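You operate a simulated robot arm through the tools that you are given. There is no shell and no other tool. Be economical: measure what you need, move in short steps, check, and stop when the job is done.

The job below is to be done with a simulated robot arm. You get a single attempt, and the scene is never put back.

JOB
Sort the socks from the green box into the DARK and LIGHT pockets.
Fine: the box ends shut and bolted.

Only the result counts: the job must be done as asked and must still hold three seconds after the hand-in. Knocking over, shifting, dropping, spilling or breaking anything else fails it.

ROBOT AND FRAMES
A 6-joint arm with a two-finger parallel gripper, fixed in place. Base frame: the origin is at the foot of the arm, x ahead of it, y to its left, z up; the work surface is at about z = 0.85. Units: m, degrees, N and s.
With the tool pointing down near the work surface it reaches from about 0.24 to 0.64 m from the base axis. Its first joint turns from -66.0 to 66.0 degrees. Payload 2.7 kg.
Tool frame: the origin (TCP) lies between the finger pads and is the grasp point; the fingertips stand 0.023 m ahead of it; z points along the fingers, y is the line along which they close. The gripper opens to 0.094 m. The fingers are 0.038 m wide and 0.01 m thick; the gripper's body (0.054 by 0.096 m) begins 0.039 m behind the TCP.
Orientation is that of the tool frame in the base frame, as [roll, pitch, yaw] about the fixed x, y, z axes, in that order (R = Rz(yaw) Ry(pitch) Rx(roll)). With the fingers straight down and closing along the base's y, the tool's x points along the base's -x, its y along +y and its z along -z.

CONTROLS
- The arm moves only by the tool move_arm. Its argument "increments" is a list of rows, each a list of 3 entries, a list of its own where there are three numbers: the shift along the tool's x, y, z in m, then the turn, a rotation vector about the tool's x, y, z in degrees, then the gripper command, from -1 (shut) to 1 (fully open), values between in proportion. In form: [[[dx, dy, dz], [wx, wy, wz], jaw], ...]. A call has 1 to 8 rows; each row is the pose to reach, as a shift and turn from the pose commanded when the call began, along the tool's axes at that moment. Rows are played at 5 a second. More than 0.05 m and 8.6 degrees between two rows, or a gripper value outside its range, and nothing of the call is played. Where a pose cannot be reached the arm comes as near as it can. A force on the tool above 40 N (or 10 N above the force at the start of the call, whichever is more), or a blocked arm, ends the call early, and 0.2 s more pass. The fingers move at their own pace (about 0.045 m/s each) and stop on an object; they squeeze with about 35 N. The grip force told is the motor's: it shows also when the fingers shut on nothing. Time passes only in rows, and 0.2 s behind the last, so rows that repeat a pose let the fingers close. The reply holds the time, the measured pose of the TCP, the force on the tool along the base axes, the opening and the grip force, in the units named above and with some noise, with the torque about the TCP (base axes, N m) and any sound that the robot's microphone picked up.
- Cameras (640 x 400 px; columns grow to the right, rows downward): "scene" is fixed at [0.0907, -0.4362, 1.4255]; the picture's right is [0.74, -0.68, 0.00], its down [-0.33, -0.36, -0.87] and it looks along [0.59, 0.64, -0.49] (base axes); focal length 343 px, centre (320, 200). "wrist" rides on the gripper at [0.086, 0.016, -0.074] in the tool frame; the picture's right is [-0.18, 0.98, 0.00], its down [-0.58, -0.11, -0.81] and it looks along [-0.79, -0.15, 0.59] (tool axes); focal length 243 px, centre (320, 200). There is no depth. A picture from a camera that has moved, and an enlarged one, comes with that camera's place and axes in the base frame and with its lens. The place of the scene camera against the robot may be out by one fixed shift of up to 0.025 m in any direction.
- capture(camera): a new picture of that camera. It takes no simulated time.
- enlarge(camera, box): a new picture of the part [left, top, right, bottom] of that camera's present view, enlarged. It takes no simulated time.
- close_job(): hands the job in; it is judged then, once.

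Work in short steps. Places have to be worked out from the pictures, the camera data and where the tool is seen: move nearer, look again, correct. Check each grasp and each placing, and mend what went wrong. You have 120 turns and 76 pictures in all, those below and enlarged ones among them. Open the gripper and draw the arm clear of the work before you hand the job in, unless the task says otherwise; then end with one line.

The tools are called after "Emit:" as a command line: name --argument value ..., lists and objects as JSON in quotes. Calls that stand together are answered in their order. move_arm: Moves the arm, as the interface text tells. Its arguments: {"type":"object","properties":{"increments":{"type":"array","items":{"type":"array"}}},"required":["increments"]} The other tools are called the same way: capture (camera) takes a picture; enlarge (camera, box) takes an enlarged picture of a part of a camera's view; close_job () hands the job in.

At the start:

```text
t: 0.0
tcp_pos: [0.3871, -0.0884, 1.2195]
ee_rot: [180.0, 0.0, -180.0]
ft_force: [0.1, -0.4, -0.5]
wrist_torque: [0.0, 0.0, 0.02]
opening: 0.094
grasp_force: 0.0
```

scene: 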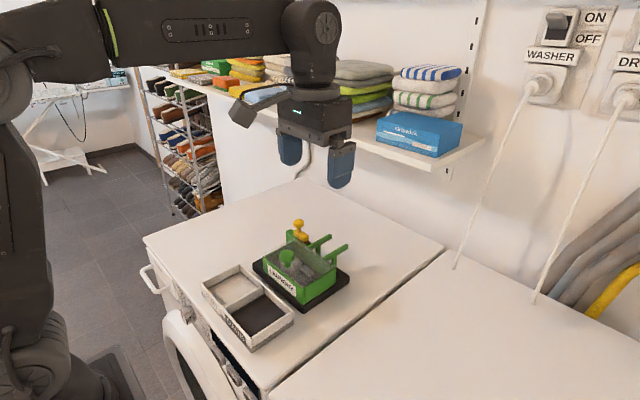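
wrist: 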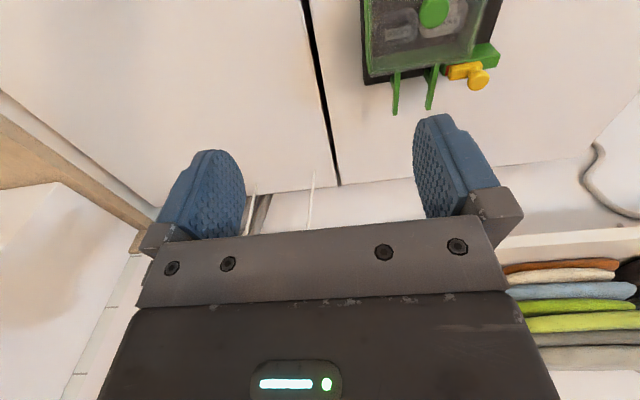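

I start with a close look at the box and the pockets.

Emit:
enlarge --camera "scene" --box '[190, 200, 366, 310]'

Emit:
enlarge --camera "scene" --box '[180, 250, 308, 360]'

Emit:
enlarge --camera "wrist" --box '[340, 0, 520, 112]'

```text
3.64 times, centred on (278, 255) of scene
camera zoom: at [0.0907, -0.4362, 1.4255], right [0.74, -0.68, 0.0], down [-0.33, -0.36, -0.87], along [0.59, 0.64, -0.49], focal length 1249 px, centre (473, 0)
```

zoom: 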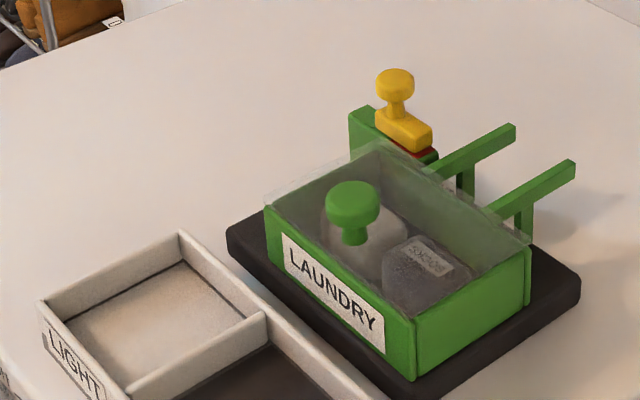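

```text
3.64 times, centred on (244, 305) of scene
camera zoom: at [0.0907, -0.4362, 1.4255], right [0.74, -0.68, 0.0], down [-0.33, -0.36, -0.87], along [0.59, 0.64, -0.49], focal length 1249 px, centre (596, -182)
```

zoom: 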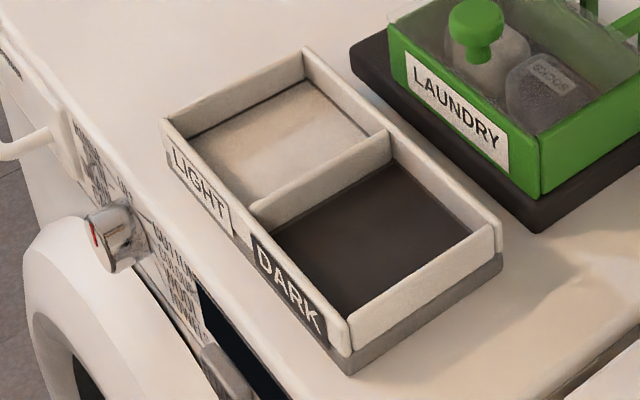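

```text
3.56 times, centred on (430, 56) of wrist
camera zoom: at [0.3007, -0.072, 1.2939], right [0.18, 0.98, 0.0], down [0.58, -0.11, 0.81], along [0.79, -0.15, -0.59], focal length 863 px, centre (-71, 712)
```

zoom: 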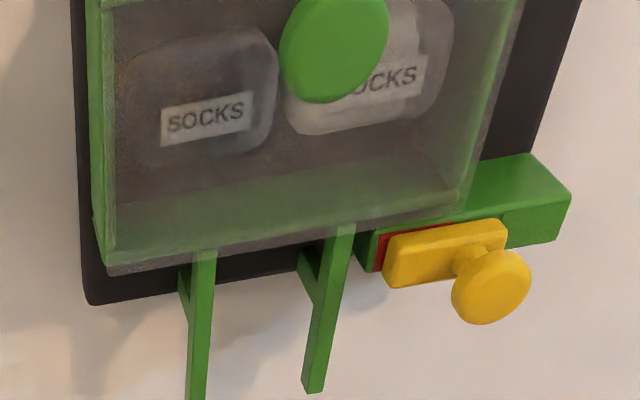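

The lid carries a green knob near the robot, with rails running toward +x and a yellow bolt at the far left corner. I move back and lower to see the bolt and the lid better.

Emit:
move_arm --increments '[[[0.03, 0.02, 0.02], [0, 0, 0], 1], [[0.06, 0.04, 0.04], [0, 0, 0], 1], [[0.09, 0.07, 0.06], [0, 0, 0], 1], [[0.09, 0.07, 0.06], [0, 0, 0], 1]]'

Emit:
capture --camera "wrist"

Emit:
enlarge --camera "scene" --box '[270, 210, 350, 260]'

```text
t: 1.0
tcp_pos: [0.2951, -0.0181, 1.1598]
ee_rot: [180.0, -0.1, 180.0]
ft_force: [-0.8, -0.6, 0.3]
wrist_torque: [0.0, -0.01, 0.01]
opening: 0.0937
grasp_force: 0.0
```

```text
70 pictures are left
camera wrist: at [0.2105, -0.002, 1.234], right [0.18, 0.98, 0.0], down [0.58, -0.11, 0.81], along [0.79, -0.15, -0.59], focal length 243 px, centre (320, 200)
```

wrist: 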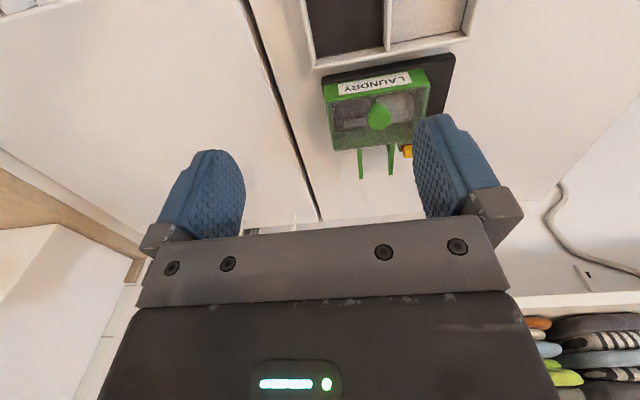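

```text
8.00 times, centred on (310, 235) of scene
camera zoom: at [0.0907, -0.4362, 1.4255], right [0.74, -0.68, 0.0], down [-0.33, -0.36, -0.87], along [0.59, 0.64, -0.49], focal length 2747 px, centre (400, -80)
```

zoom: 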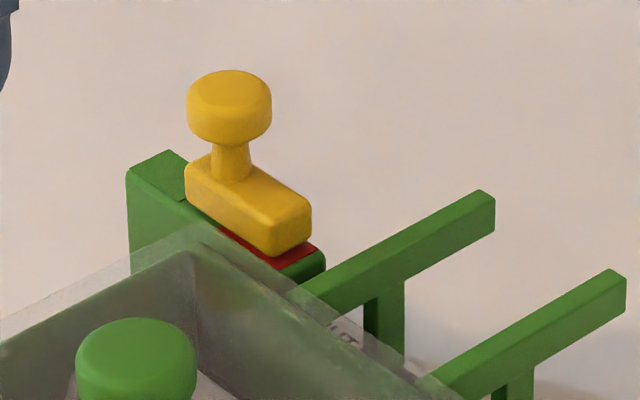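

The bolt seems to overlap the lid's back edge, so I take a closer look from nearer with the bolt centred.

Emit:
move_arm --increments '[[[-0.035, 0.03, 0.02], [0, 0, 0], 1], [[-0.07, 0.065, 0.04], [0, 0, 0], 1], [[-0.1, 0.098, 0.05], [0, 0, 0], 1], [[-0.1, 0.098, 0.06], [0, 0, 0], 1]]'

Emit:
capture --camera "wrist"

Emit:
enlarge --camera "wrist" --box '[240, 20, 420, 160]'

```text
refused: row 1 steps farther than a row can; nothing moved
```

```text
68 pictures are left
camera wrist: at [0.2105, -0.002, 1.234], right [0.18, 0.98, 0.0], down [0.58, -0.11, 0.81], along [0.79, -0.15, -0.59], focal length 243 px, centre (320, 200)
```

wrist: 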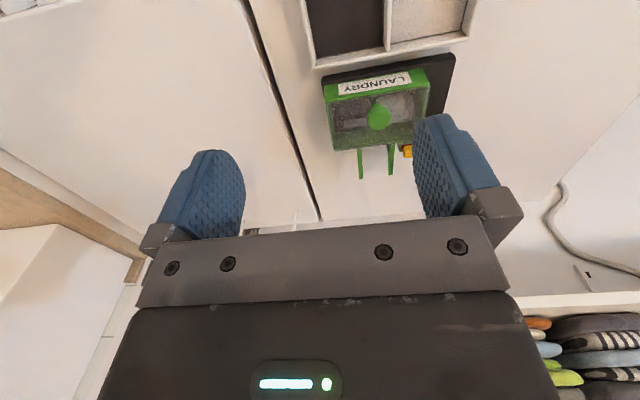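

```text
2.86 times, centred on (330, 90) of wrist
camera zoom: at [0.2105, -0.002, 1.234], right [0.18, 0.98, 0.0], down [0.58, -0.11, 0.81], along [0.79, -0.15, -0.59], focal length 693 px, centre (291, 514)
```

zoom: 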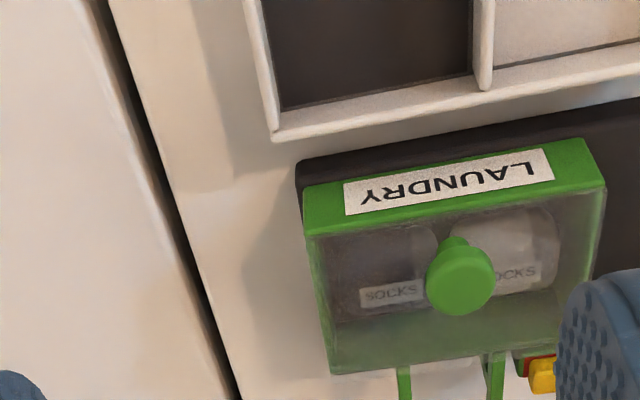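

The step was too long, so nothing moved. I repeat it in smaller rows.

Emit:
move_arm --increments '[[[-0.025, 0.025, 0.015], [0, 0, 0], 1], [[-0.05, 0.05, 0.03], [0, 0, 0], 1], [[-0.075, 0.075, 0.045], [0, 0, 0], 1], [[-0.1, 0.098, 0.06], [0, 0, 0], 1], [[-0.1, 0.098, 0.06], [0, 0, 0], 1]]'

Emit:
capture --camera "wrist"

Emit:
enlarge --camera "wrist" --box '[240, 20, 420, 160]'

```text
t: 2.2
tcp_pos: [0.3959, 0.0817, 1.0991]
ee_rot: [-180.0, -0.1, -180.0]
ft_force: [0.7, 0.1, 0.1]
wrist_torque: [0.0, 0.01, -0.01]
opening: 0.0942
grasp_force: 0.1
```

```text
66 pictures are left
camera wrist: at [0.3113, 0.0973, 1.1728], right [0.18, 0.98, 0.0], down [0.58, -0.11, 0.81], along [0.79, -0.15, -0.59], focal length 243 px, centre (320, 200)
```

wrist: 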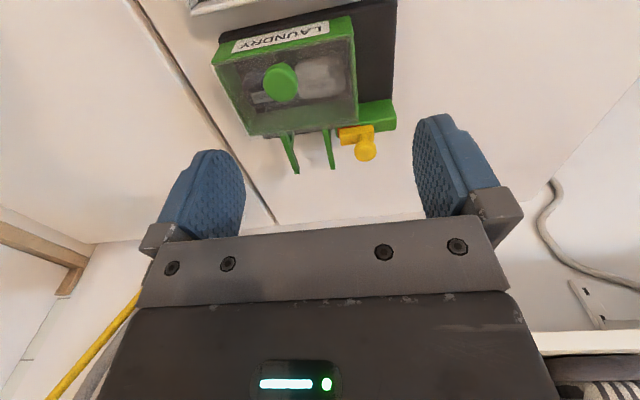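

```text
2.86 times, centred on (330, 90) of wrist
camera zoom: at [0.3113, 0.0973, 1.1728], right [0.18, 0.98, 0.0], down [0.58, -0.11, 0.81], along [0.79, -0.15, -0.59], focal length 693 px, centre (291, 514)
```

zoom: 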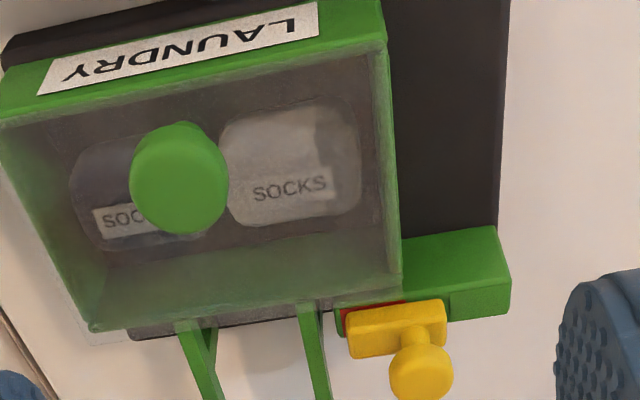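

The box is axis-aligned, about x 0.405–0.49 and y −0.03–0.11. The bolt knob is near (0.512, 0.1135, 0.958) and its bar overlaps the lid edge by about 2.7 cm, so it is bolted and opens toward +y. I move above the bolt knob.

Emit:
move_arm --increments '[[[-0.04, 0.01, 0.02], [0, 0, 0], 0.5], [[-0.08, 0.02, 0.04], [0, 0, 0], 0.3], [[-0.116, 0.032, 0.06], [0, 0, 0], 0.2], [[-0.116, 0.032, 0.08], [0, 0, 0], 0.2], [[-0.116, 0.032, 0.08], [0, 0, 0], 0.2]]'

Emit:
capture --camera "wrist"

Emit:
enlarge --camera "scene" --box '[260, 180, 360, 260]'

```text
t: 3.4
tcp_pos: [0.5129, 0.1126, 1.0188]
ee_rot: [180.0, 0.0, -180.0]
ft_force: [0.0, 1.2, 0.1]
wrist_torque: [0.02, 0.0, -0.01]
opening: 0.0563
grasp_force: 0.1
```

```text
64 pictures are left
camera wrist: at [0.4267, 0.129, 1.0927], right [0.18, 0.98, 0.0], down [0.58, -0.11, 0.81], along [0.79, -0.15, -0.59], focal length 243 px, centre (320, 200)
```

wrist: 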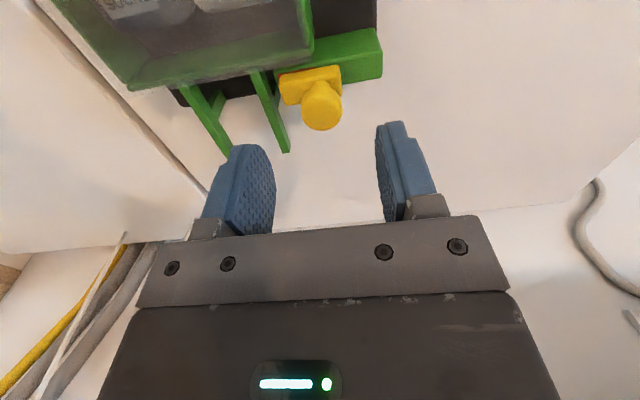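

```text
5.00 times, centred on (310, 220) of scene
camera zoom: at [0.0907, -0.4362, 1.4255], right [0.74, -0.68, 0.0], down [-0.33, -0.36, -0.87], along [0.59, 0.64, -0.49], focal length 1717 px, centre (370, 100)
```

zoom: 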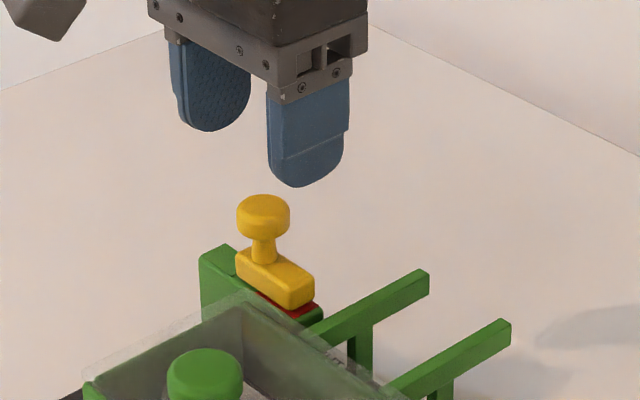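

The bolt knob projects to (0.510, 0.1145), right beneath the TCP. I lower to z≈0.962 and close on it.

Emit:
move_arm --increments '[[[0.002, 0.001, 0.03], [0, 0, 0], 0.2], [[0.002, 0.001, 0.057], [0, 0, 0], 0.2], [[0.002, 0.001, 0.057], [0, 0, 0], -1], [[0.002, 0.001, 0.057], [0, 0, 0], -1], [[0.002, 0.001, 0.057], [0, 0, 0], -1], [[0.002, 0.001, 0.057], [0, 0, 0], -1]]'

Emit:
enlarge --camera "scene" --box '[260, 180, 360, 260]'

```text
t: 4.8
tcp_pos: [0.5107, 0.1137, 0.9625]
ee_rot: [-180.0, 0.0, 179.9]
ft_force: [2.8, 7.0, 0.3]
wrist_torque: [0.08, -0.15, 0.04]
opening: 0.0245
grasp_force: 35.1
```

```text
5.00 times, centred on (310, 220) of scene
camera zoom: at [0.0909, -0.436, 1.4255], right [0.74, -0.68, 0.0], down [-0.33, -0.36, -0.87], along [0.59, 0.64, -0.49], focal length 1717 px, centre (370, 100)
```

zoom: 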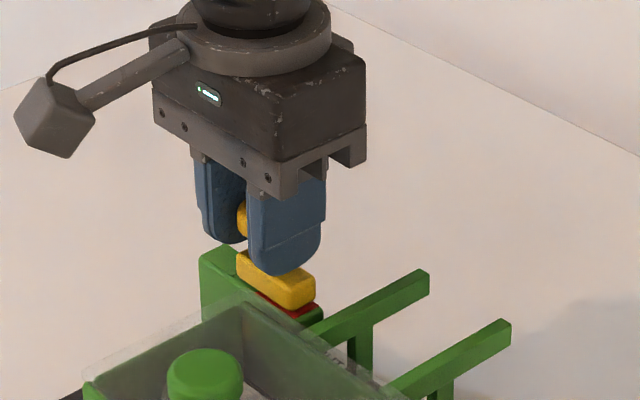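

I have the knob gripped at 24.5 mm. I slide the bolt toward +y in small steps and watch the force.

Emit:
move_arm --increments '[[[0, 0.006, 0], [0, 0, 0], -1], [[0, 0.012, 0], [0, 0, 0], -1], [[0, 0.018, 0], [0, 0, 0], -1], [[0, 0.022, 0], [0, 0, 0], -1]]'

Emit:
enlarge --camera "scene" --box '[260, 180, 360, 260]'

```text
t: 5.8
tcp_pos: [0.5096, 0.1342, 0.9618]
ee_rot: [180.0, 0.0, 179.9]
ft_force: [14.6, -0.2, 1.0]
wrist_torque: [-0.04, -0.06, 0.0]
opening: 0.0244
grasp_force: 34.9
```

```text
5.00 times, centred on (310, 220) of scene
camera zoom: at [0.0914, -0.4362, 1.4254], right [0.74, -0.68, 0.0], down [-0.33, -0.36, -0.87], along [0.59, 0.64, -0.49], focal length 1717 px, centre (370, 100)
```

zoom: 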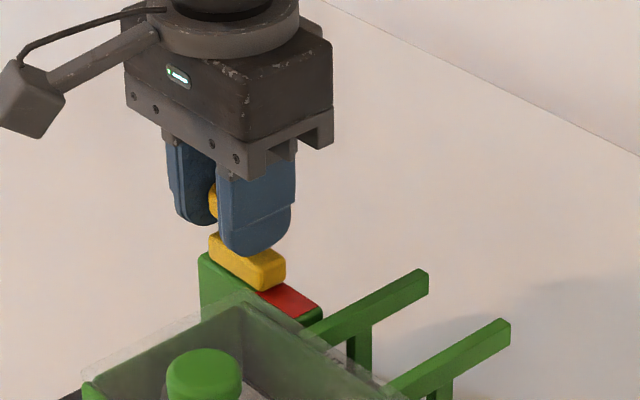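

The bolt slides freely and uncovers red, but a side force of +x shows the track is slightly skewed. I ease the x position and slide another centimetre.

Emit:
move_arm --increments '[[[-0.002, 0.003, 0], [0, 0, 0], -1], [[-0.003, 0.006, 0], [0, 0, 0], -1], [[-0.003, 0.01, 0], [0, 0, 0], -1]]'

Emit:
enlarge --camera "scene" --box '[260, 180, 360, 260]'

```text
t: 6.6
tcp_pos: [0.5118, 0.1443, 0.9619]
ee_rot: [-180.0, -0.5, -179.9]
ft_force: [-19.5, -4.2, 0.9]
wrist_torque: [0.03, 0.15, 0.07]
opening: 0.0244
grasp_force: 35.3
```

```text
5.00 times, centred on (310, 220) of scene
camera zoom: at [0.0902, -0.4363, 1.4255], right [0.74, -0.68, 0.0], down [-0.33, -0.36, -0.87], along [0.59, 0.64, -0.49], focal length 1717 px, centre (370, 100)
```

zoom: 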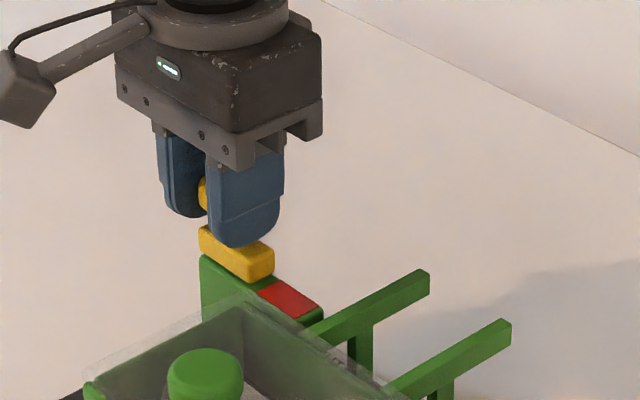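

The red patch is fully uncovered and the bar is nearly flush with the bracket's end. I back off the x over-correction, nudge 2 mm more, then release and rise.

Emit:
move_arm --increments '[[[0.0015, 0.001, 0], [0, 0, 0], -1], [[0.0018, 0.002, 0], [0, 0, 0], -1]]'

Emit:
move_arm --increments '[[[0, 0, 0], [0, 0, 0], 0], [[0, 0, 0], [0, 0, 0], 0], [[0, 0, 0], [0, 0, 0], 0], [[0, 0, -0.04], [0, 0, 0], 0], [[0, 0, -0.075], [0, 0, 0], 0], [[0, 0, -0.075], [0, 0, 0], 0]]'

Emit:
capture --camera "wrist"

```text
t: 7.2
tcp_pos: [0.5109, 0.1446, 0.9618]
ee_rot: [-179.9, 0.0, 179.9]
ft_force: [-5.8, -13.6, 0.3]
wrist_torque: [-0.11, 0.48, -0.06]
opening: 0.0246
grasp_force: 34.9
```

```text
t: 8.6
tcp_pos: [0.5116, 0.1474, 1.0374]
ee_rot: [-180.0, 0.0, -180.0]
ft_force: [0.1, -0.1, -0.4]
wrist_torque: [0.02, -0.03, -0.01]
opening: 0.0467
grasp_force: 0.0
```

```text
59 pictures are left
camera wrist: at [0.4262, 0.163, 1.112], right [0.18, 0.98, 0.0], down [0.58, -0.11, 0.81], along [0.79, -0.15, -0.59], focal length 243 px, centre (320, 200)
```

wrist: 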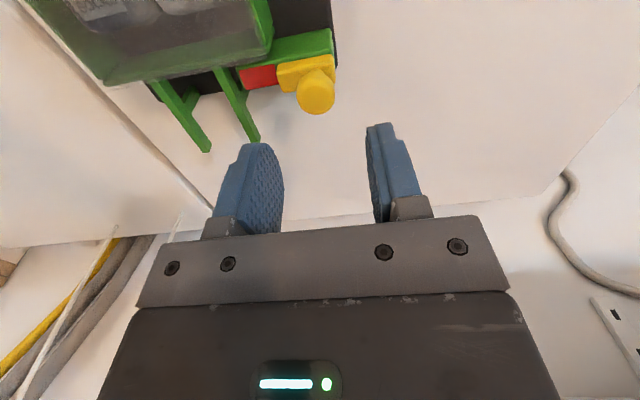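

The bolt is at its stop and clear of the lid. Next I move over the lid knob at about (0.420, 0.040).

Emit:
move_arm --increments '[[[0.03, -0.035, 0], [0, 0, 0], 0.35], [[0.06, -0.07, 0], [0, 0, 0], 0.35], [[0.0916, -0.1077, 0], [0, 0, 0], 0.35], [[0.0916, -0.1077, 0.02], [0, 0, 0], 0.35], [[0.0916, -0.1077, 0.02], [0, 0, 0], 0.35]]'

Emit:
capture --camera "wrist"

Emit:
enlarge --camera "scene" --box '[220, 190, 360, 310]'

```text
t: 9.8
tcp_pos: [0.4197, 0.0378, 1.0172]
ee_rot: [179.9, 0.0, 180.0]
ft_force: [0.1, -0.5, -0.1]
wrist_torque: [0.01, -0.01, 0.0]
opening: 0.0637
grasp_force: 0.1
```

```text
58 pictures are left
camera wrist: at [0.3337, 0.0541, 1.0917], right [0.18, 0.98, 0.0], down [0.58, -0.11, 0.81], along [0.79, -0.15, -0.59], focal length 243 px, centre (320, 200)
```

wrist: 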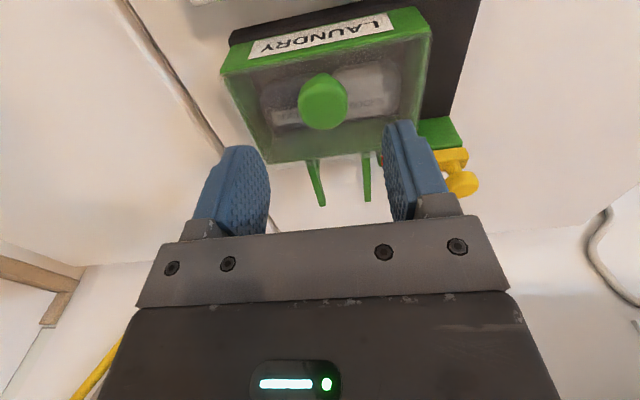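

```text
3.33 times, centred on (290, 250) of scene
camera zoom: at [0.0907, -0.4362, 1.4255], right [0.74, -0.68, 0.0], down [-0.33, -0.36, -0.87], along [0.59, 0.64, -0.49], focal length 1145 px, centre (420, 33)
```

zoom: 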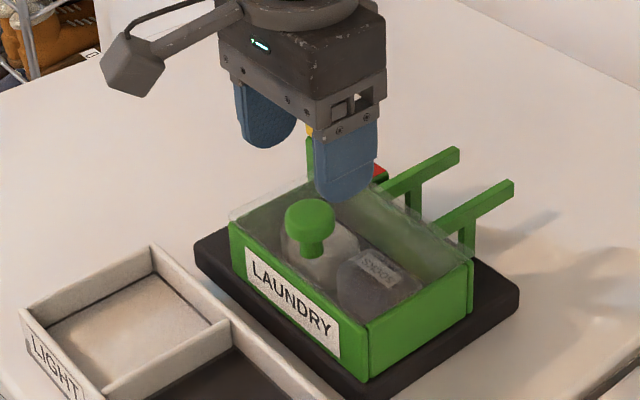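

The knob centre is confirmed at (0.419, 0.040). I lower to z≈0.956 and grip.

Emit:
move_arm --increments '[[[0, 0.002, 0.03], [0, 0, 0], 0.35], [[0, 0.002, 0.061], [0, 0, 0], 0.35], [[0, 0.002, 0.061], [0, 0, 0], -1], [[0, 0.002, 0.061], [0, 0, 0], -1], [[0, 0.002, 0.061], [0, 0, 0], -1], [[0, 0.002, 0.061], [0, 0, 0], -1]]'

```text
t: 11.2
tcp_pos: [0.4184, 0.0395, 0.9585]
ee_rot: [-179.8, -0.1, 180.0]
ft_force: [1.5, -23.0, 0.8]
wrist_torque: [-0.22, -0.17, -0.03]
opening: 0.0311
grasp_force: 34.9
```

The knob is held, with a side force because I am about 2 mm too far +y. I correct this and begin sliding the lid toward +x.

Emit:
move_arm --increments '[[[0, -0.002, 0], [0, 0, 0], -1], [[-0.006, -0.002, 0], [0, 0, 0], -1], [[-0.012, -0.002, 0], [0, 0, 0], -1], [[-0.02, -0.002, 0], [0, 0, 0], -1]]'

Emit:
enlarge --camera "scene" --box '[220, 190, 360, 310]'

```text
t: 12.2
tcp_pos: [0.4401, 0.0402, 0.9573]
ee_rot: [179.9, 0.1, 179.9]
ft_force: [0.4, -10.6, 8.7]
wrist_torque: [-0.18, 0.31, -0.01]
opening: 0.0309
grasp_force: 35.1
```

```text
3.33 times, centred on (290, 250) of scene
camera zoom: at [0.0906, -0.4365, 1.4254], right [0.74, -0.68, 0.0], down [-0.33, -0.36, -0.87], along [0.59, 0.64, -0.49], focal length 1145 px, centre (420, 33)
```

zoom: 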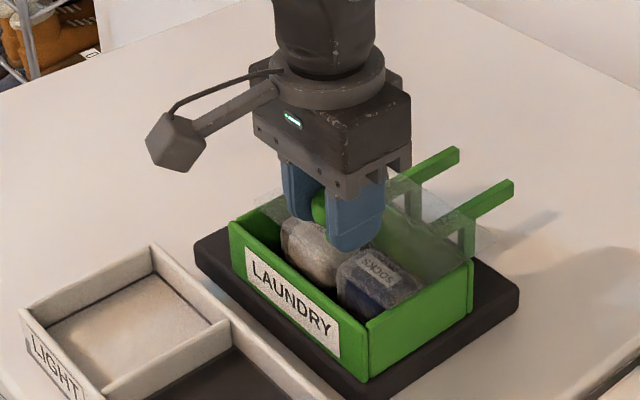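

The lid slides freely. I carry on toward +x.

Emit:
move_arm --increments '[[[-0.015, -0.001, 0], [0, 0, 0], -1], [[-0.03, -0.001, 0], [0, 0, 0], -1], [[-0.045, -0.001, 0], [0, 0, 0], -1], [[-0.06, -0.001, 0], [0, 0, 0], -1]]'

Emit:
enlarge --camera "scene" --box '[220, 190, 360, 310]'

```text
t: 13.2
tcp_pos: [0.5021, 0.0397, 0.9557]
ee_rot: [179.9, 0.2, -179.9]
ft_force: [0.1, 10.7, 12.8]
wrist_torque: [0.16, -0.21, -0.05]
opening: 0.0307
grasp_force: 35.4
```

```text
3.33 times, centred on (290, 250) of scene
camera zoom: at [0.0905, -0.436, 1.4256], right [0.74, -0.68, 0.0], down [-0.33, -0.36, -0.87], along [0.59, 0.64, -0.49], focal length 1145 px, centre (420, 33)
```

zoom: 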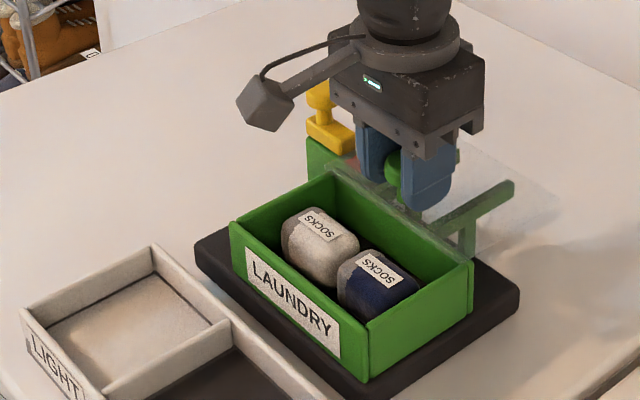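

The box is fully open and shows two sock bundles, one light and one navy. I release the knob and rise.

Emit:
move_arm --increments '[[[0, 0, 0], [0, 0, 0], 0.3], [[0, 0, 0], [0, 0, 0], 0.3], [[0, 0, 0], [0, 0, 0], 0.3], [[0, 0, -0.04], [0, 0, 0], 0.3], [[0, 0, -0.085], [0, 0, 0], 0.3], [[0.04, 0, -0.1], [0, 0, 0], 0.3], [[0.08, 0, -0.13], [0, 0, 0], 0.3], [[0.12, 0, -0.15], [0, 0, 0], 0.3]]'

Emit:
capture --camera "wrist"

Emit:
capture --camera "scene"

```text
t: 15.0
tcp_pos: [0.3802, 0.0386, 1.1065]
ee_rot: [180.0, -0.1, -180.0]
ft_force: [0.2, -1.1, 0.9]
wrist_torque: [0.03, 0.01, -0.02]
opening: 0.061
grasp_force: 0.0
```

```text
54 pictures are left
camera wrist: at [0.2947, 0.0541, 1.1804], right [0.18, 0.98, 0.0], down [0.58, -0.11, 0.81], along [0.79, -0.15, -0.59], focal length 243 px, centre (320, 200)
```

wrist: 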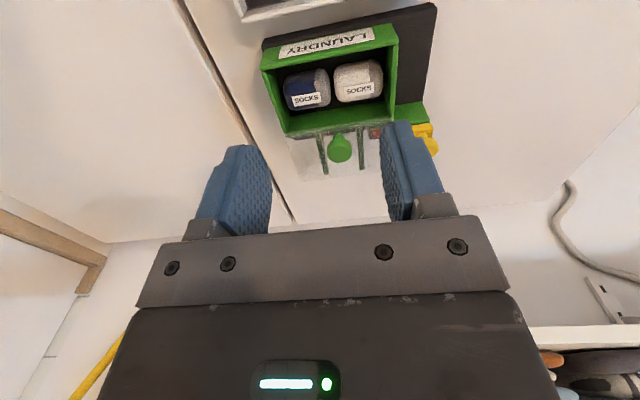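

```text
53 pictures are left
```

scene: 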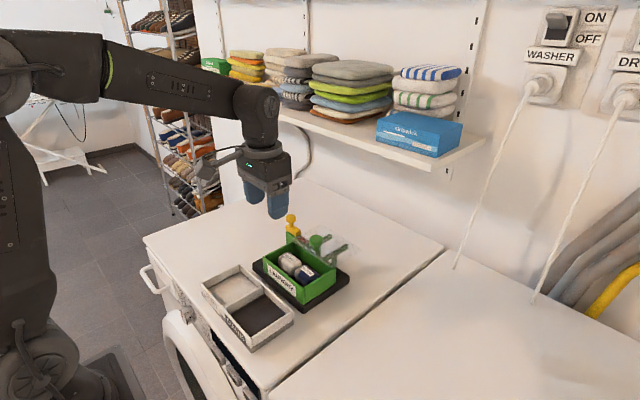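

Emit:
enlarge --camera "wrist" --box '[240, 0, 450, 130]'

Emit:
enlarge --camera "scene" --box '[190, 220, 350, 360]'

```text
3.05 times, centred on (345, 65) of wrist
camera zoom: at [0.2947, 0.0541, 1.1804], right [0.18, 0.98, 0.0], down [0.58, -0.11, 0.81], along [0.79, -0.15, -0.59], focal length 739 px, centre (244, 611)
```

zoom: 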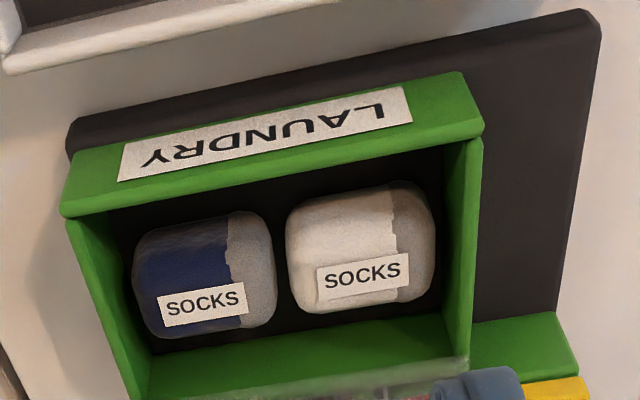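

```text
2.86 times, centred on (270, 290) of scene
camera zoom: at [0.0907, -0.4362, 1.4255], right [0.74, -0.68, 0.0], down [-0.33, -0.36, -0.87], along [0.59, 0.64, -0.49], focal length 981 px, centre (463, -57)
```

zoom: 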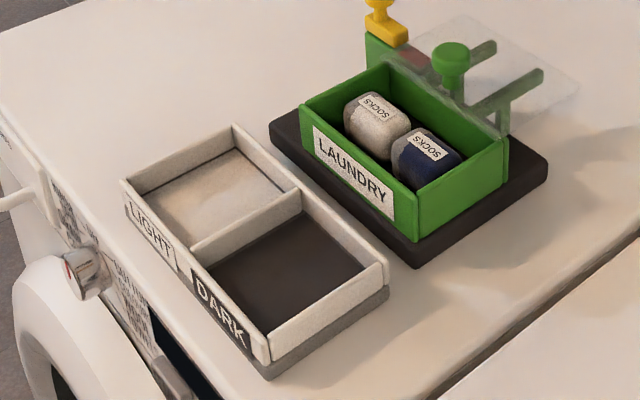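

Navy is on the right (−y) and white on the left, with little side clearance, so they have to be gripped along x. I turn the tool 90° above the box and look from the −y side.

Emit:
move_arm --increments '[[[-0.01, 0, 0], [0, 0, -8], 0.3], [[-0.02, 0, 0], [0, 0, -16], 0.3], [[-0.03, -0.005, 0], [0, 0, -24], 0.3], [[-0.04, -0.01, 0], [0, 0, -32], 0.3], [[-0.05, -0.015, 0], [0, 0, -40], 0.3], [[-0.06, -0.02, 0], [0, 0, -48], 0.3], [[-0.065, -0.02, 0], [0, 0, -56], 0.3]]'

Emit:
move_arm --increments '[[[0, 0, 0], [0, 0, -8], 0.3], [[0, 0, 0], [0, 0, -16], 0.3], [[0, 0, 0], [0, 0, -24], 0.3], [[0, 0, 0], [0, 0, -32], 0.3], [[0, 0, 0], [0, 0, -34], 0.3], [[0, 0, 0], [0, 0, -34], 0.3]]'

Emit:
capture --camera "wrist"

```text
t: 16.6
tcp_pos: [0.4441, 0.0179, 1.106]
ee_rot: [180.0, -0.1, -123.7]
ft_force: [0.8, -0.2, 0.0]
wrist_torque: [-0.04, 0.03, 0.0]
opening: 0.0608
grasp_force: 0.0
```

```text
t: 18.0
tcp_pos: [0.4439, 0.0189, 1.1066]
ee_rot: [179.9, 0.0, -89.9]
ft_force: [-0.2, -0.1, 0.4]
wrist_torque: [0.03, -0.01, -0.01]
opening: 0.0612
grasp_force: 0.0
```

```text
50 pictures are left
camera wrist: at [0.4295, -0.0688, 1.1812], right [-0.98, 0.18, 0.0], down [0.11, 0.58, 0.81], along [0.15, 0.79, -0.59], focal length 243 px, centre (320, 200)
```

wrist: 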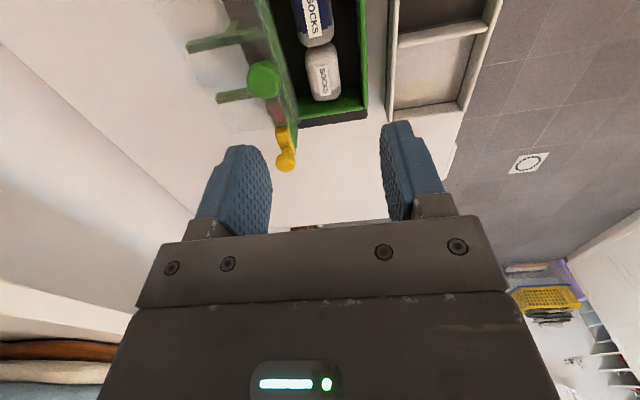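

I back off toward −y to bring the whole box and tray into view.

Emit:
move_arm --increments '[[[0.04, 0.0, 0], [0, 0, 0], 0.3], [[0.08, 0.0, 0], [0, 0, 0], 0.3], [[0.1, 0.0, 0], [0, 0, 0], 0.3], [[0.1, 0.0, 0], [0, 0, 0], 0.3]]'

Emit:
enlarge --camera "wrist" --box '[230, 0, 400, 110]'

Emit:
capture --camera "wrist"

```text
t: 19.0
tcp_pos: [0.4449, -0.0823, 1.1067]
ee_rot: [-180.0, 0.0, -90.1]
ft_force: [0.0, 0.2, 0.2]
wrist_torque: [0.02, -0.02, -0.03]
opening: 0.061
grasp_force: 0.0
```

```text
3.64 times, centred on (315, 55) of wrist
camera zoom: at [0.4297, -0.1681, 1.1813], right [-0.98, 0.18, 0.0], down [0.11, 0.58, 0.81], along [0.15, 0.79, -0.59], focal length 882 px, centre (338, 727)
```

zoom: 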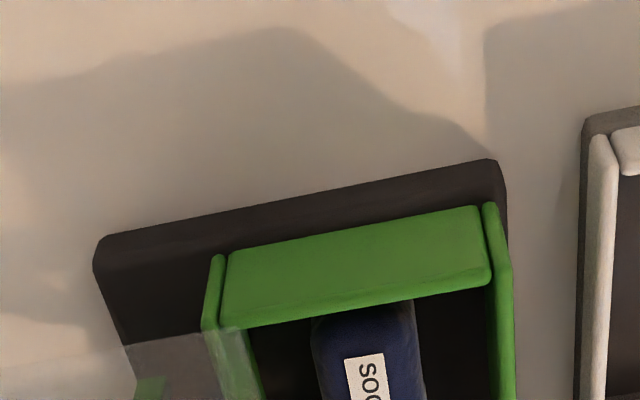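

```text
48 pictures are left
camera wrist: at [0.4297, -0.1681, 1.1813], right [-0.98, 0.18, 0.0], down [0.11, 0.58, 0.81], along [0.15, 0.79, -0.59], focal length 243 px, centre (320, 200)
```

wrist: 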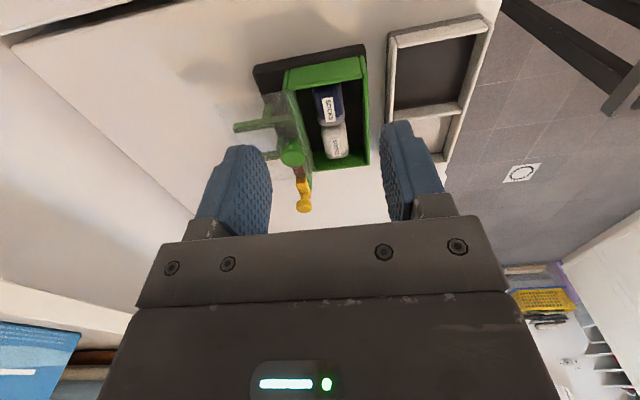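

Emit:
enlarge --camera "wrist" --box '[250, 40, 410, 180]'

```text
2.86 times, centred on (330, 110) of wrist
camera zoom: at [0.4297, -0.1681, 1.1813], right [-0.98, 0.18, 0.0], down [0.11, 0.58, 0.81], along [0.15, 0.79, -0.59], focal length 693 px, centre (291, 457)
```

zoom: 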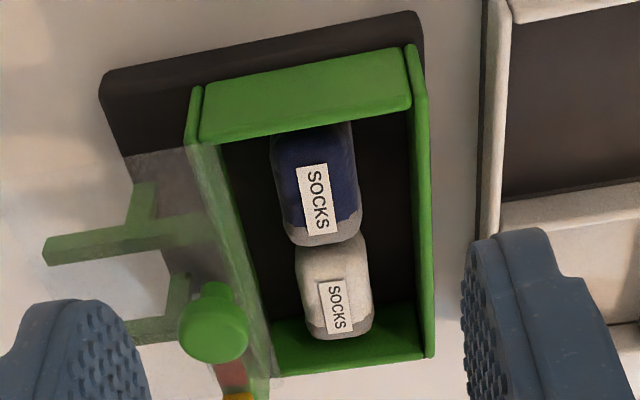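

Seen from here the socks are only about 35 mm wide in x (0.434–0.469) inside an interior of 0.4115–0.485, so gripping along x works. The gripper body would however hit the lid knob (x≈0.502), so I try to move the lid a little further out, first going above its knob.

Emit:
move_arm --increments '[[[-0.04, -0.02, 0.0], [0, 0, 0], 0.3], [[-0.08, -0.04, 0.02], [0, 0, 0], 0.3], [[-0.121, -0.057, 0.04], [0, 0, 0], 0.3], [[-0.121, -0.057, 0.08], [0, 0, 0], 0.3], [[-0.121, -0.057, 0.08], [0, 0, 0], 0.3]]'

Emit:
capture --camera "wrist"

```text
t: 20.2
tcp_pos: [0.501, 0.04, 1.0261]
ee_rot: [180.0, 0.0, -90.1]
ft_force: [-0.1, 0.2, 1.3]
wrist_torque: [0.03, -0.03, -0.07]
opening: 0.0611
grasp_force: 0.0
```

```text
46 pictures are left
camera wrist: at [0.4866, -0.0459, 1.1002], right [-0.98, 0.18, 0.0], down [0.11, 0.58, 0.81], along [0.15, 0.79, -0.59], focal length 243 px, centre (320, 200)
```

wrist: 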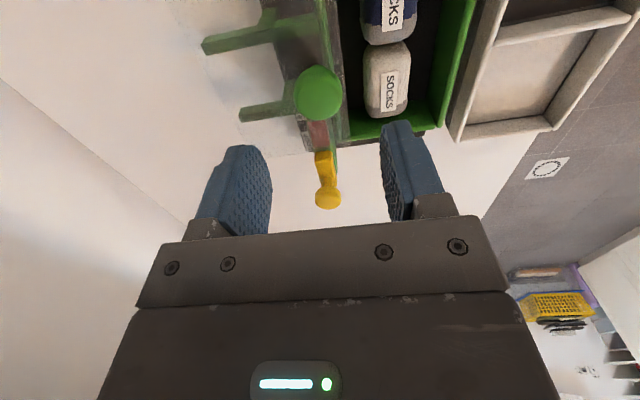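

The rails extend a little past the lid. I lower onto the knob and grip it.

Emit:
move_arm --increments '[[[0, -0.001, 0.035], [0, 0, 0], 0.3], [[0, -0.001, 0.069], [0, 0, 0], 0.3], [[0, -0.001, 0.069], [0, 0, 0], -1], [[0, -0.001, 0.069], [0, 0, 0], -1], [[0, -0.001, 0.069], [0, 0, 0], -1], [[0, -0.001, 0.069], [0, 0, 0], -1]]'

Emit:
move_arm --increments '[[[0, -0.004, 0], [0, 0, 0], -1], [[0, -0.008, 0], [0, 0, 0], -1], [[0, -0.013, 0], [0, 0, 0], -1]]'

Emit:
enlarge --camera "scene" --box '[220, 190, 380, 310]'

```text
t: 21.6
tcp_pos: [0.5035, 0.0425, 0.9577]
ee_rot: [-180.0, 0.0, -90.1]
ft_force: [1.5, 0.1, -0.1]
wrist_torque: [0.02, -0.01, 0.0]
opening: 0.0306
grasp_force: 34.8
```

```text
t: 22.4
tcp_pos: [0.5157, 0.0425, 0.9575]
ee_rot: [179.9, 0.1, -89.9]
ft_force: [-0.7, 7.9, 0.8]
wrist_torque: [-0.01, 0.02, 0.02]
opening: 0.0307
grasp_force: 34.9
```

```text
3.33 times, centred on (300, 250) of scene
camera zoom: at [0.0908, -0.436, 1.4255], right [0.74, -0.68, 0.0], down [-0.33, -0.36, -0.87], along [0.59, 0.64, -0.49], focal length 1145 px, centre (387, 33)
```

zoom: 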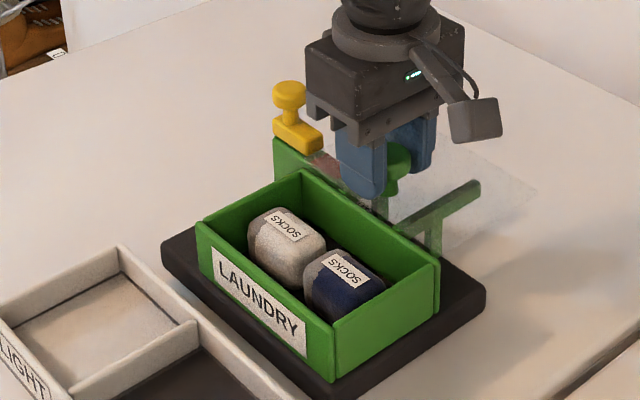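

The lid moved freely by 12 mm and still sits level. I add 2 mm, release and rise, then check that it stays.

Emit:
move_arm --increments '[[[0, -0.002, 0], [0, 0, 0], -1], [[0, -0.002, 0], [0, 0, 0], 0.3], [[0, -0.002, 0], [0, 0, 0], 0.3], [[0, -0.002, 0], [0, 0, 0], 0.3], [[0, 0, -0.04], [0, 0, 0], 0.3], [[0, 0, -0.08], [0, 0, 0], 0.1], [[0, 0.035, -0.08], [0, 0, 0], -0.05], [[-0.03, 0.066, -0.07], [0, 0, 0], -0.05]]'

Emit:
capture --camera "wrist"

Emit:
enlarge --camera "scene" --box '[220, 190, 380, 310]'

```text
t: 24.2
tcp_pos: [0.4499, 0.068, 1.0238]
ee_rot: [-180.0, 0.0, -90.0]
ft_force: [0.0, 0.6, 0.8]
wrist_torque: [-0.02, -0.02, 0.02]
opening: 0.0447
grasp_force: 0.0
```

```text
44 pictures are left
camera wrist: at [0.4344, -0.0185, 1.0986], right [-0.98, 0.18, 0.0], down [0.11, 0.58, 0.81], along [0.15, 0.79, -0.59], focal length 243 px, centre (320, 200)
```

wrist: 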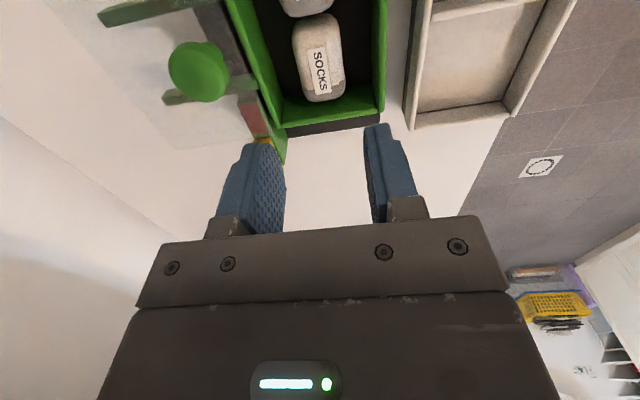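

```text
3.33 times, centred on (300, 250) of scene
camera zoom: at [0.0907, -0.4363, 1.4255], right [0.74, -0.68, 0.0], down [-0.33, -0.36, -0.87], along [0.59, 0.64, -0.49], focal length 1145 px, centre (387, 33)
```

zoom: 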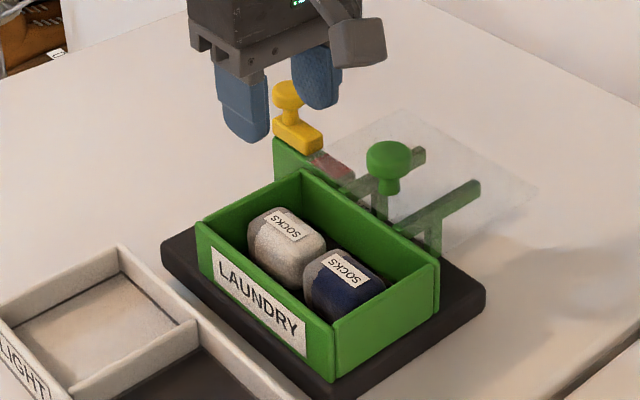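

The lid stays put. The white bundle is centred near (0.451, 0.071, 0.89); I descend with the jaws at 45 mm to z≈0.898.

Emit:
move_arm --increments '[[[-0.003, 0, 0.04], [0, 0, 0], -0.05], [[-0.003, 0, 0.075], [0, 0, 0], -0.05], [[-0.003, 0, 0.1], [0, 0, 0], -0.05], [[-0.003, 0, 0.115], [0, 0, 0], -0.05], [[-0.003, 0, 0.125], [0, 0, 0], -0.05]]'

Emit:
enlarge --camera "scene" --box '[220, 190, 380, 310]'

Emit:
capture --camera "wrist"

```text
t: 25.4
tcp_pos: [0.4498, 0.0729, 0.9017]
ee_rot: [180.0, 0.0, -90.0]
ft_force: [-0.4, 0.5, -0.5]
wrist_torque: [0.0, -0.02, -0.03]
opening: 0.0446
grasp_force: 0.1
```

```text
3.33 times, centred on (300, 250) of scene
camera zoom: at [0.0907, -0.4362, 1.4255], right [0.74, -0.68, 0.0], down [-0.33, -0.36, -0.87], along [0.59, 0.64, -0.49], focal length 1145 px, centre (387, 33)
```

zoom: 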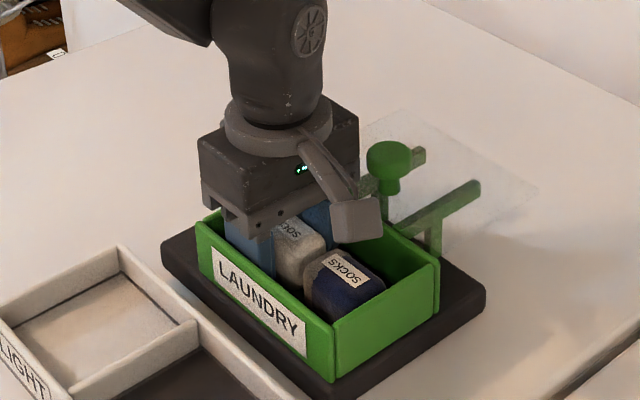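

```text
41 pictures are left
camera wrist: at [0.4343, -0.0149, 0.9763], right [-0.98, 0.18, 0.0], down [0.11, 0.58, 0.81], along [0.15, 0.79, -0.59], focal length 243 px, centre (320, 200)
```

wrist: 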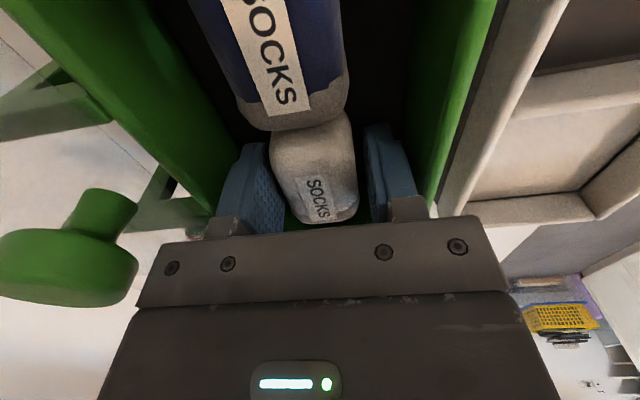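

The fingers straddle the white bundle cleanly. I go 4 mm deeper and close.

Emit:
move_arm --increments '[[[0, 0, 0.004], [0, 0, 0], -0.05], [[0, 0, 0.004], [0, 0, 0], -1], [[0, 0, 0.004], [0, 0, 0], -1], [[0, 0, 0.004], [0, 0, 0], -1], [[0, 0, 0.004], [0, 0, 0], -1]]'

Emit:
move_arm --increments '[[[0, 0, -0.025], [0, 0, 0], -1], [[0, 0, -0.05], [0, 0, 0], -1], [[0, 0, -0.085], [0, 0, 0], -1], [[0, 0, -0.12], [0, 0, 0], -1]]'

Emit:
capture --camera "scene"

Emit:
capture --camera "wrist"

```text
t: 26.6
tcp_pos: [0.4504, 0.0723, 0.8987]
ee_rot: [180.0, 0.0, -90.0]
ft_force: [-0.3, -0.2, 0.0]
wrist_torque: [-0.01, 0.01, -0.01]
opening: 0.0354
grasp_force: 34.9
```

```text
t: 27.6
tcp_pos: [0.4504, 0.074, 1.019]
ee_rot: [179.9, -0.1, -90.0]
ft_force: [0.2, 0.3, -0.3]
wrist_torque: [0.01, -0.01, -0.02]
opening: 0.0349
grasp_force: 35.0
```

```text
40 pictures are left
```

scene: 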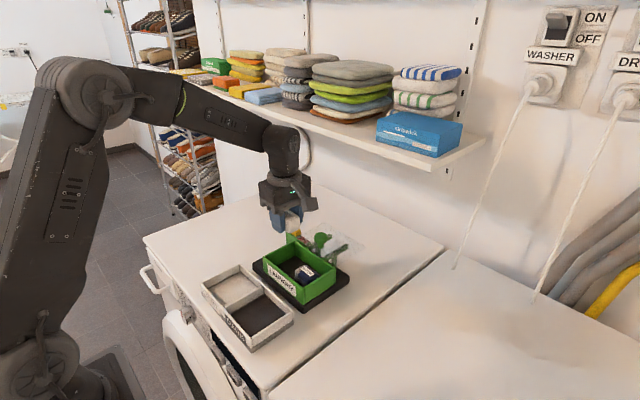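

```text
39 pictures are left
camera wrist: at [0.4346, -0.0137, 1.0931], right [-0.98, 0.18, 0.0], down [0.11, 0.58, 0.81], along [0.15, 0.79, -0.59], focal length 243 px, centre (320, 200)
```

wrist: 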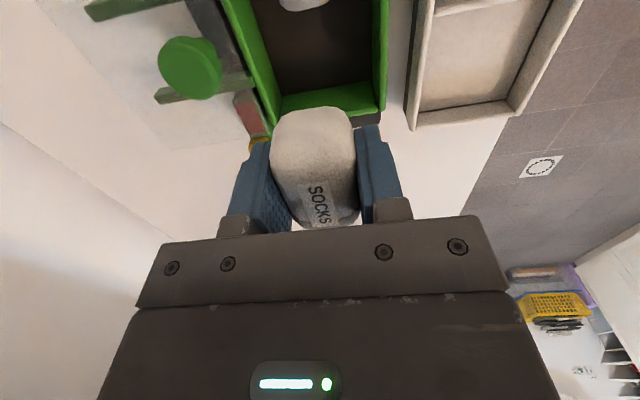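

The white bundle is held. I estimate the LIGHT pocket centre at about (0.325, 0.10) and carry it there at height.

Emit:
move_arm --increments '[[[-0.01, 0.04, 0], [0, 0, 0], -1], [[-0.02, 0.08, 0], [0, 0, 0], -1], [[-0.028, 0.125, 0], [0, 0, 0], -1], [[-0.028, 0.125, 0], [0, 0, 0], -1]]'

Emit:
capture --camera "wrist"

Emit:
enlarge --camera "scene" --box '[170, 220, 330, 360]'

```text
t: 28.6
tcp_pos: [0.3217, 0.1006, 1.017]
ee_rot: [180.0, -0.1, -90.0]
ft_force: [0.5, -0.8, -0.8]
wrist_torque: [-0.01, 0.0, -0.01]
opening: 0.0353
grasp_force: 34.9
```

```text
38 pictures are left
camera wrist: at [0.3058, 0.0142, 1.0914], right [-0.98, 0.18, 0.0], down [0.11, 0.58, 0.81], along [0.15, 0.79, -0.59], focal length 243 px, centre (320, 200)
```

wrist: 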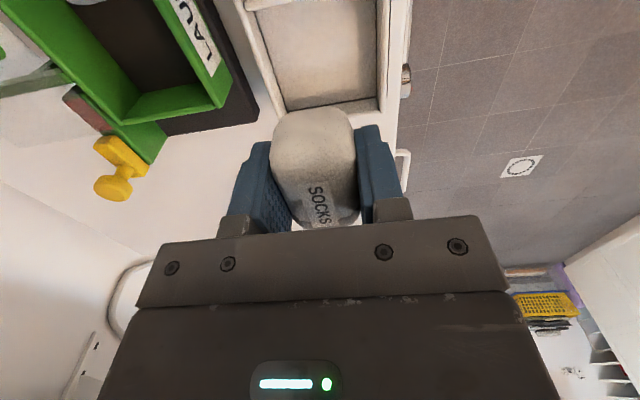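

```text
2.86 times, centred on (250, 290) of scene
camera zoom: at [0.0907, -0.4362, 1.4255], right [0.74, -0.68, 0.0], down [-0.33, -0.36, -0.87], along [0.59, 0.64, -0.49], focal length 981 px, centre (520, -57)
```

zoom: 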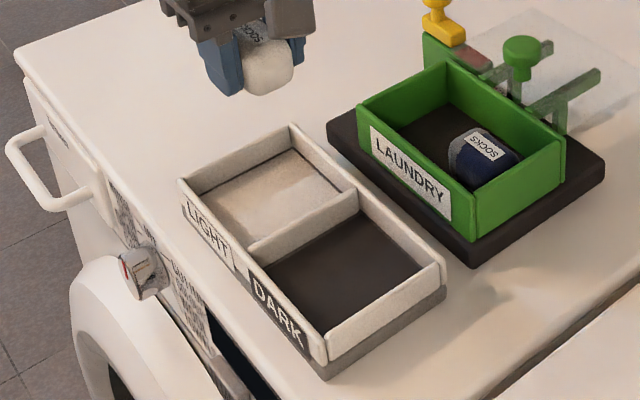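

The bundle is above the middle of the LIGHT pocket (floor about x 0.27–0.368, y 0.05–0.155). I lower it, watching the force.

Emit:
move_arm --increments '[[[0, 0, 0.04], [0, 0, 0], -1], [[0, 0, 0.08], [0, 0, 0], -1], [[0, 0, 0.11], [0, 0, 0], -1], [[0, 0, 0.122], [0, 0, 0], -1], [[0, 0, 0.128], [0, 0, 0], -1]]'

Emit:
enlarge --camera "scene" --box '[170, 220, 330, 360]'

```text
t: 29.8
tcp_pos: [0.325, 0.1015, 0.8908]
ee_rot: [-179.9, 0.1, -90.1]
ft_force: [0.3, -0.4, -0.1]
wrist_torque: [-0.03, 0.0, 0.0]
opening: 0.035
grasp_force: 35.0
```

```text
2.86 times, centred on (250, 290) of scene
camera zoom: at [0.0907, -0.4362, 1.4255], right [0.74, -0.68, 0.0], down [-0.33, -0.36, -0.87], along [0.59, 0.64, -0.49], focal length 981 px, centre (520, -57)
```

zoom: 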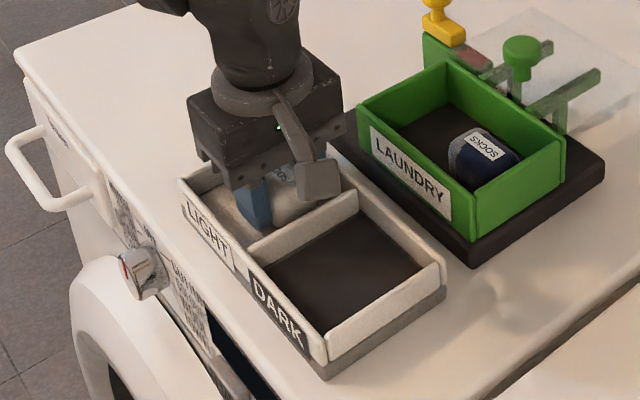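

No contact yet. I go down a few more millimetres, then open slightly.

Emit:
move_arm --increments '[[[0, 0, 0.003], [0, 0, 0], -1], [[0, 0, 0.006], [0, 0, 0], -1], [[0, 0, 0.006], [0, 0, 0], -1]]'

```text
t: 30.2
tcp_pos: [0.3244, 0.1012, 0.891]
ee_rot: [-179.9, 0.1, -90.0]
ft_force: [-6.1, -0.8, 11.0]
wrist_torque: [-0.12, 0.19, -0.02]
opening: 0.0351
grasp_force: 35.0
stopped in row 2: the force on the tool passed its limit at 50 N (the readings are from after the stop); the commanded pose is now the measured one
```

Contact with the pocket floor is reached. I release and rise straight up.

Emit:
move_arm --increments '[[[0, 0, -0.001], [0, 0, 0], 0.05], [[0, 0, -0.001], [0, 0, 0], 0.05], [[0, 0, -0.001], [0, 0, 0], 0.05], [[0, 0, -0.03], [0, 0, 0], 0.05], [[0, 0, -0.07], [0, 0, 0], 0.05], [[0, 0, -0.11], [0, 0, 0], 0.05], [[0, 0, -0.13], [0, 0, 0], 0.0]]'

Emit:
enlarge --camera "scene" --box '[170, 220, 330, 360]'

```text
t: 31.8
tcp_pos: [0.3243, 0.1015, 1.0206]
ee_rot: [-179.9, 0.1, -90.0]
ft_force: [-0.2, 0.1, -0.4]
wrist_torque: [0.03, 0.01, -0.03]
opening: 0.047
grasp_force: 0.0
```

```text
2.86 times, centred on (250, 290) of scene
camera zoom: at [0.0907, -0.4362, 1.4255], right [0.74, -0.68, 0.0], down [-0.33, -0.36, -0.87], along [0.59, 0.64, -0.49], focal length 981 px, centre (520, -57)
```

zoom: 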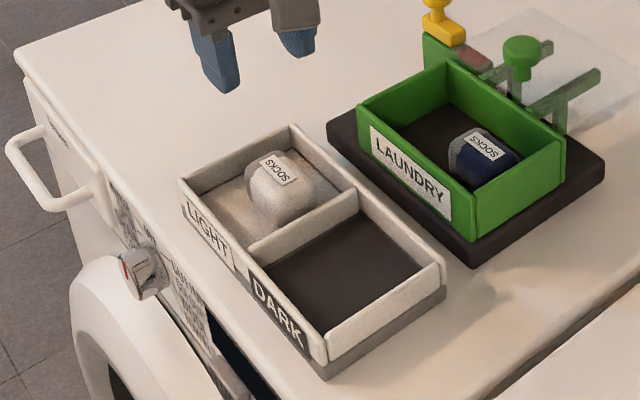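

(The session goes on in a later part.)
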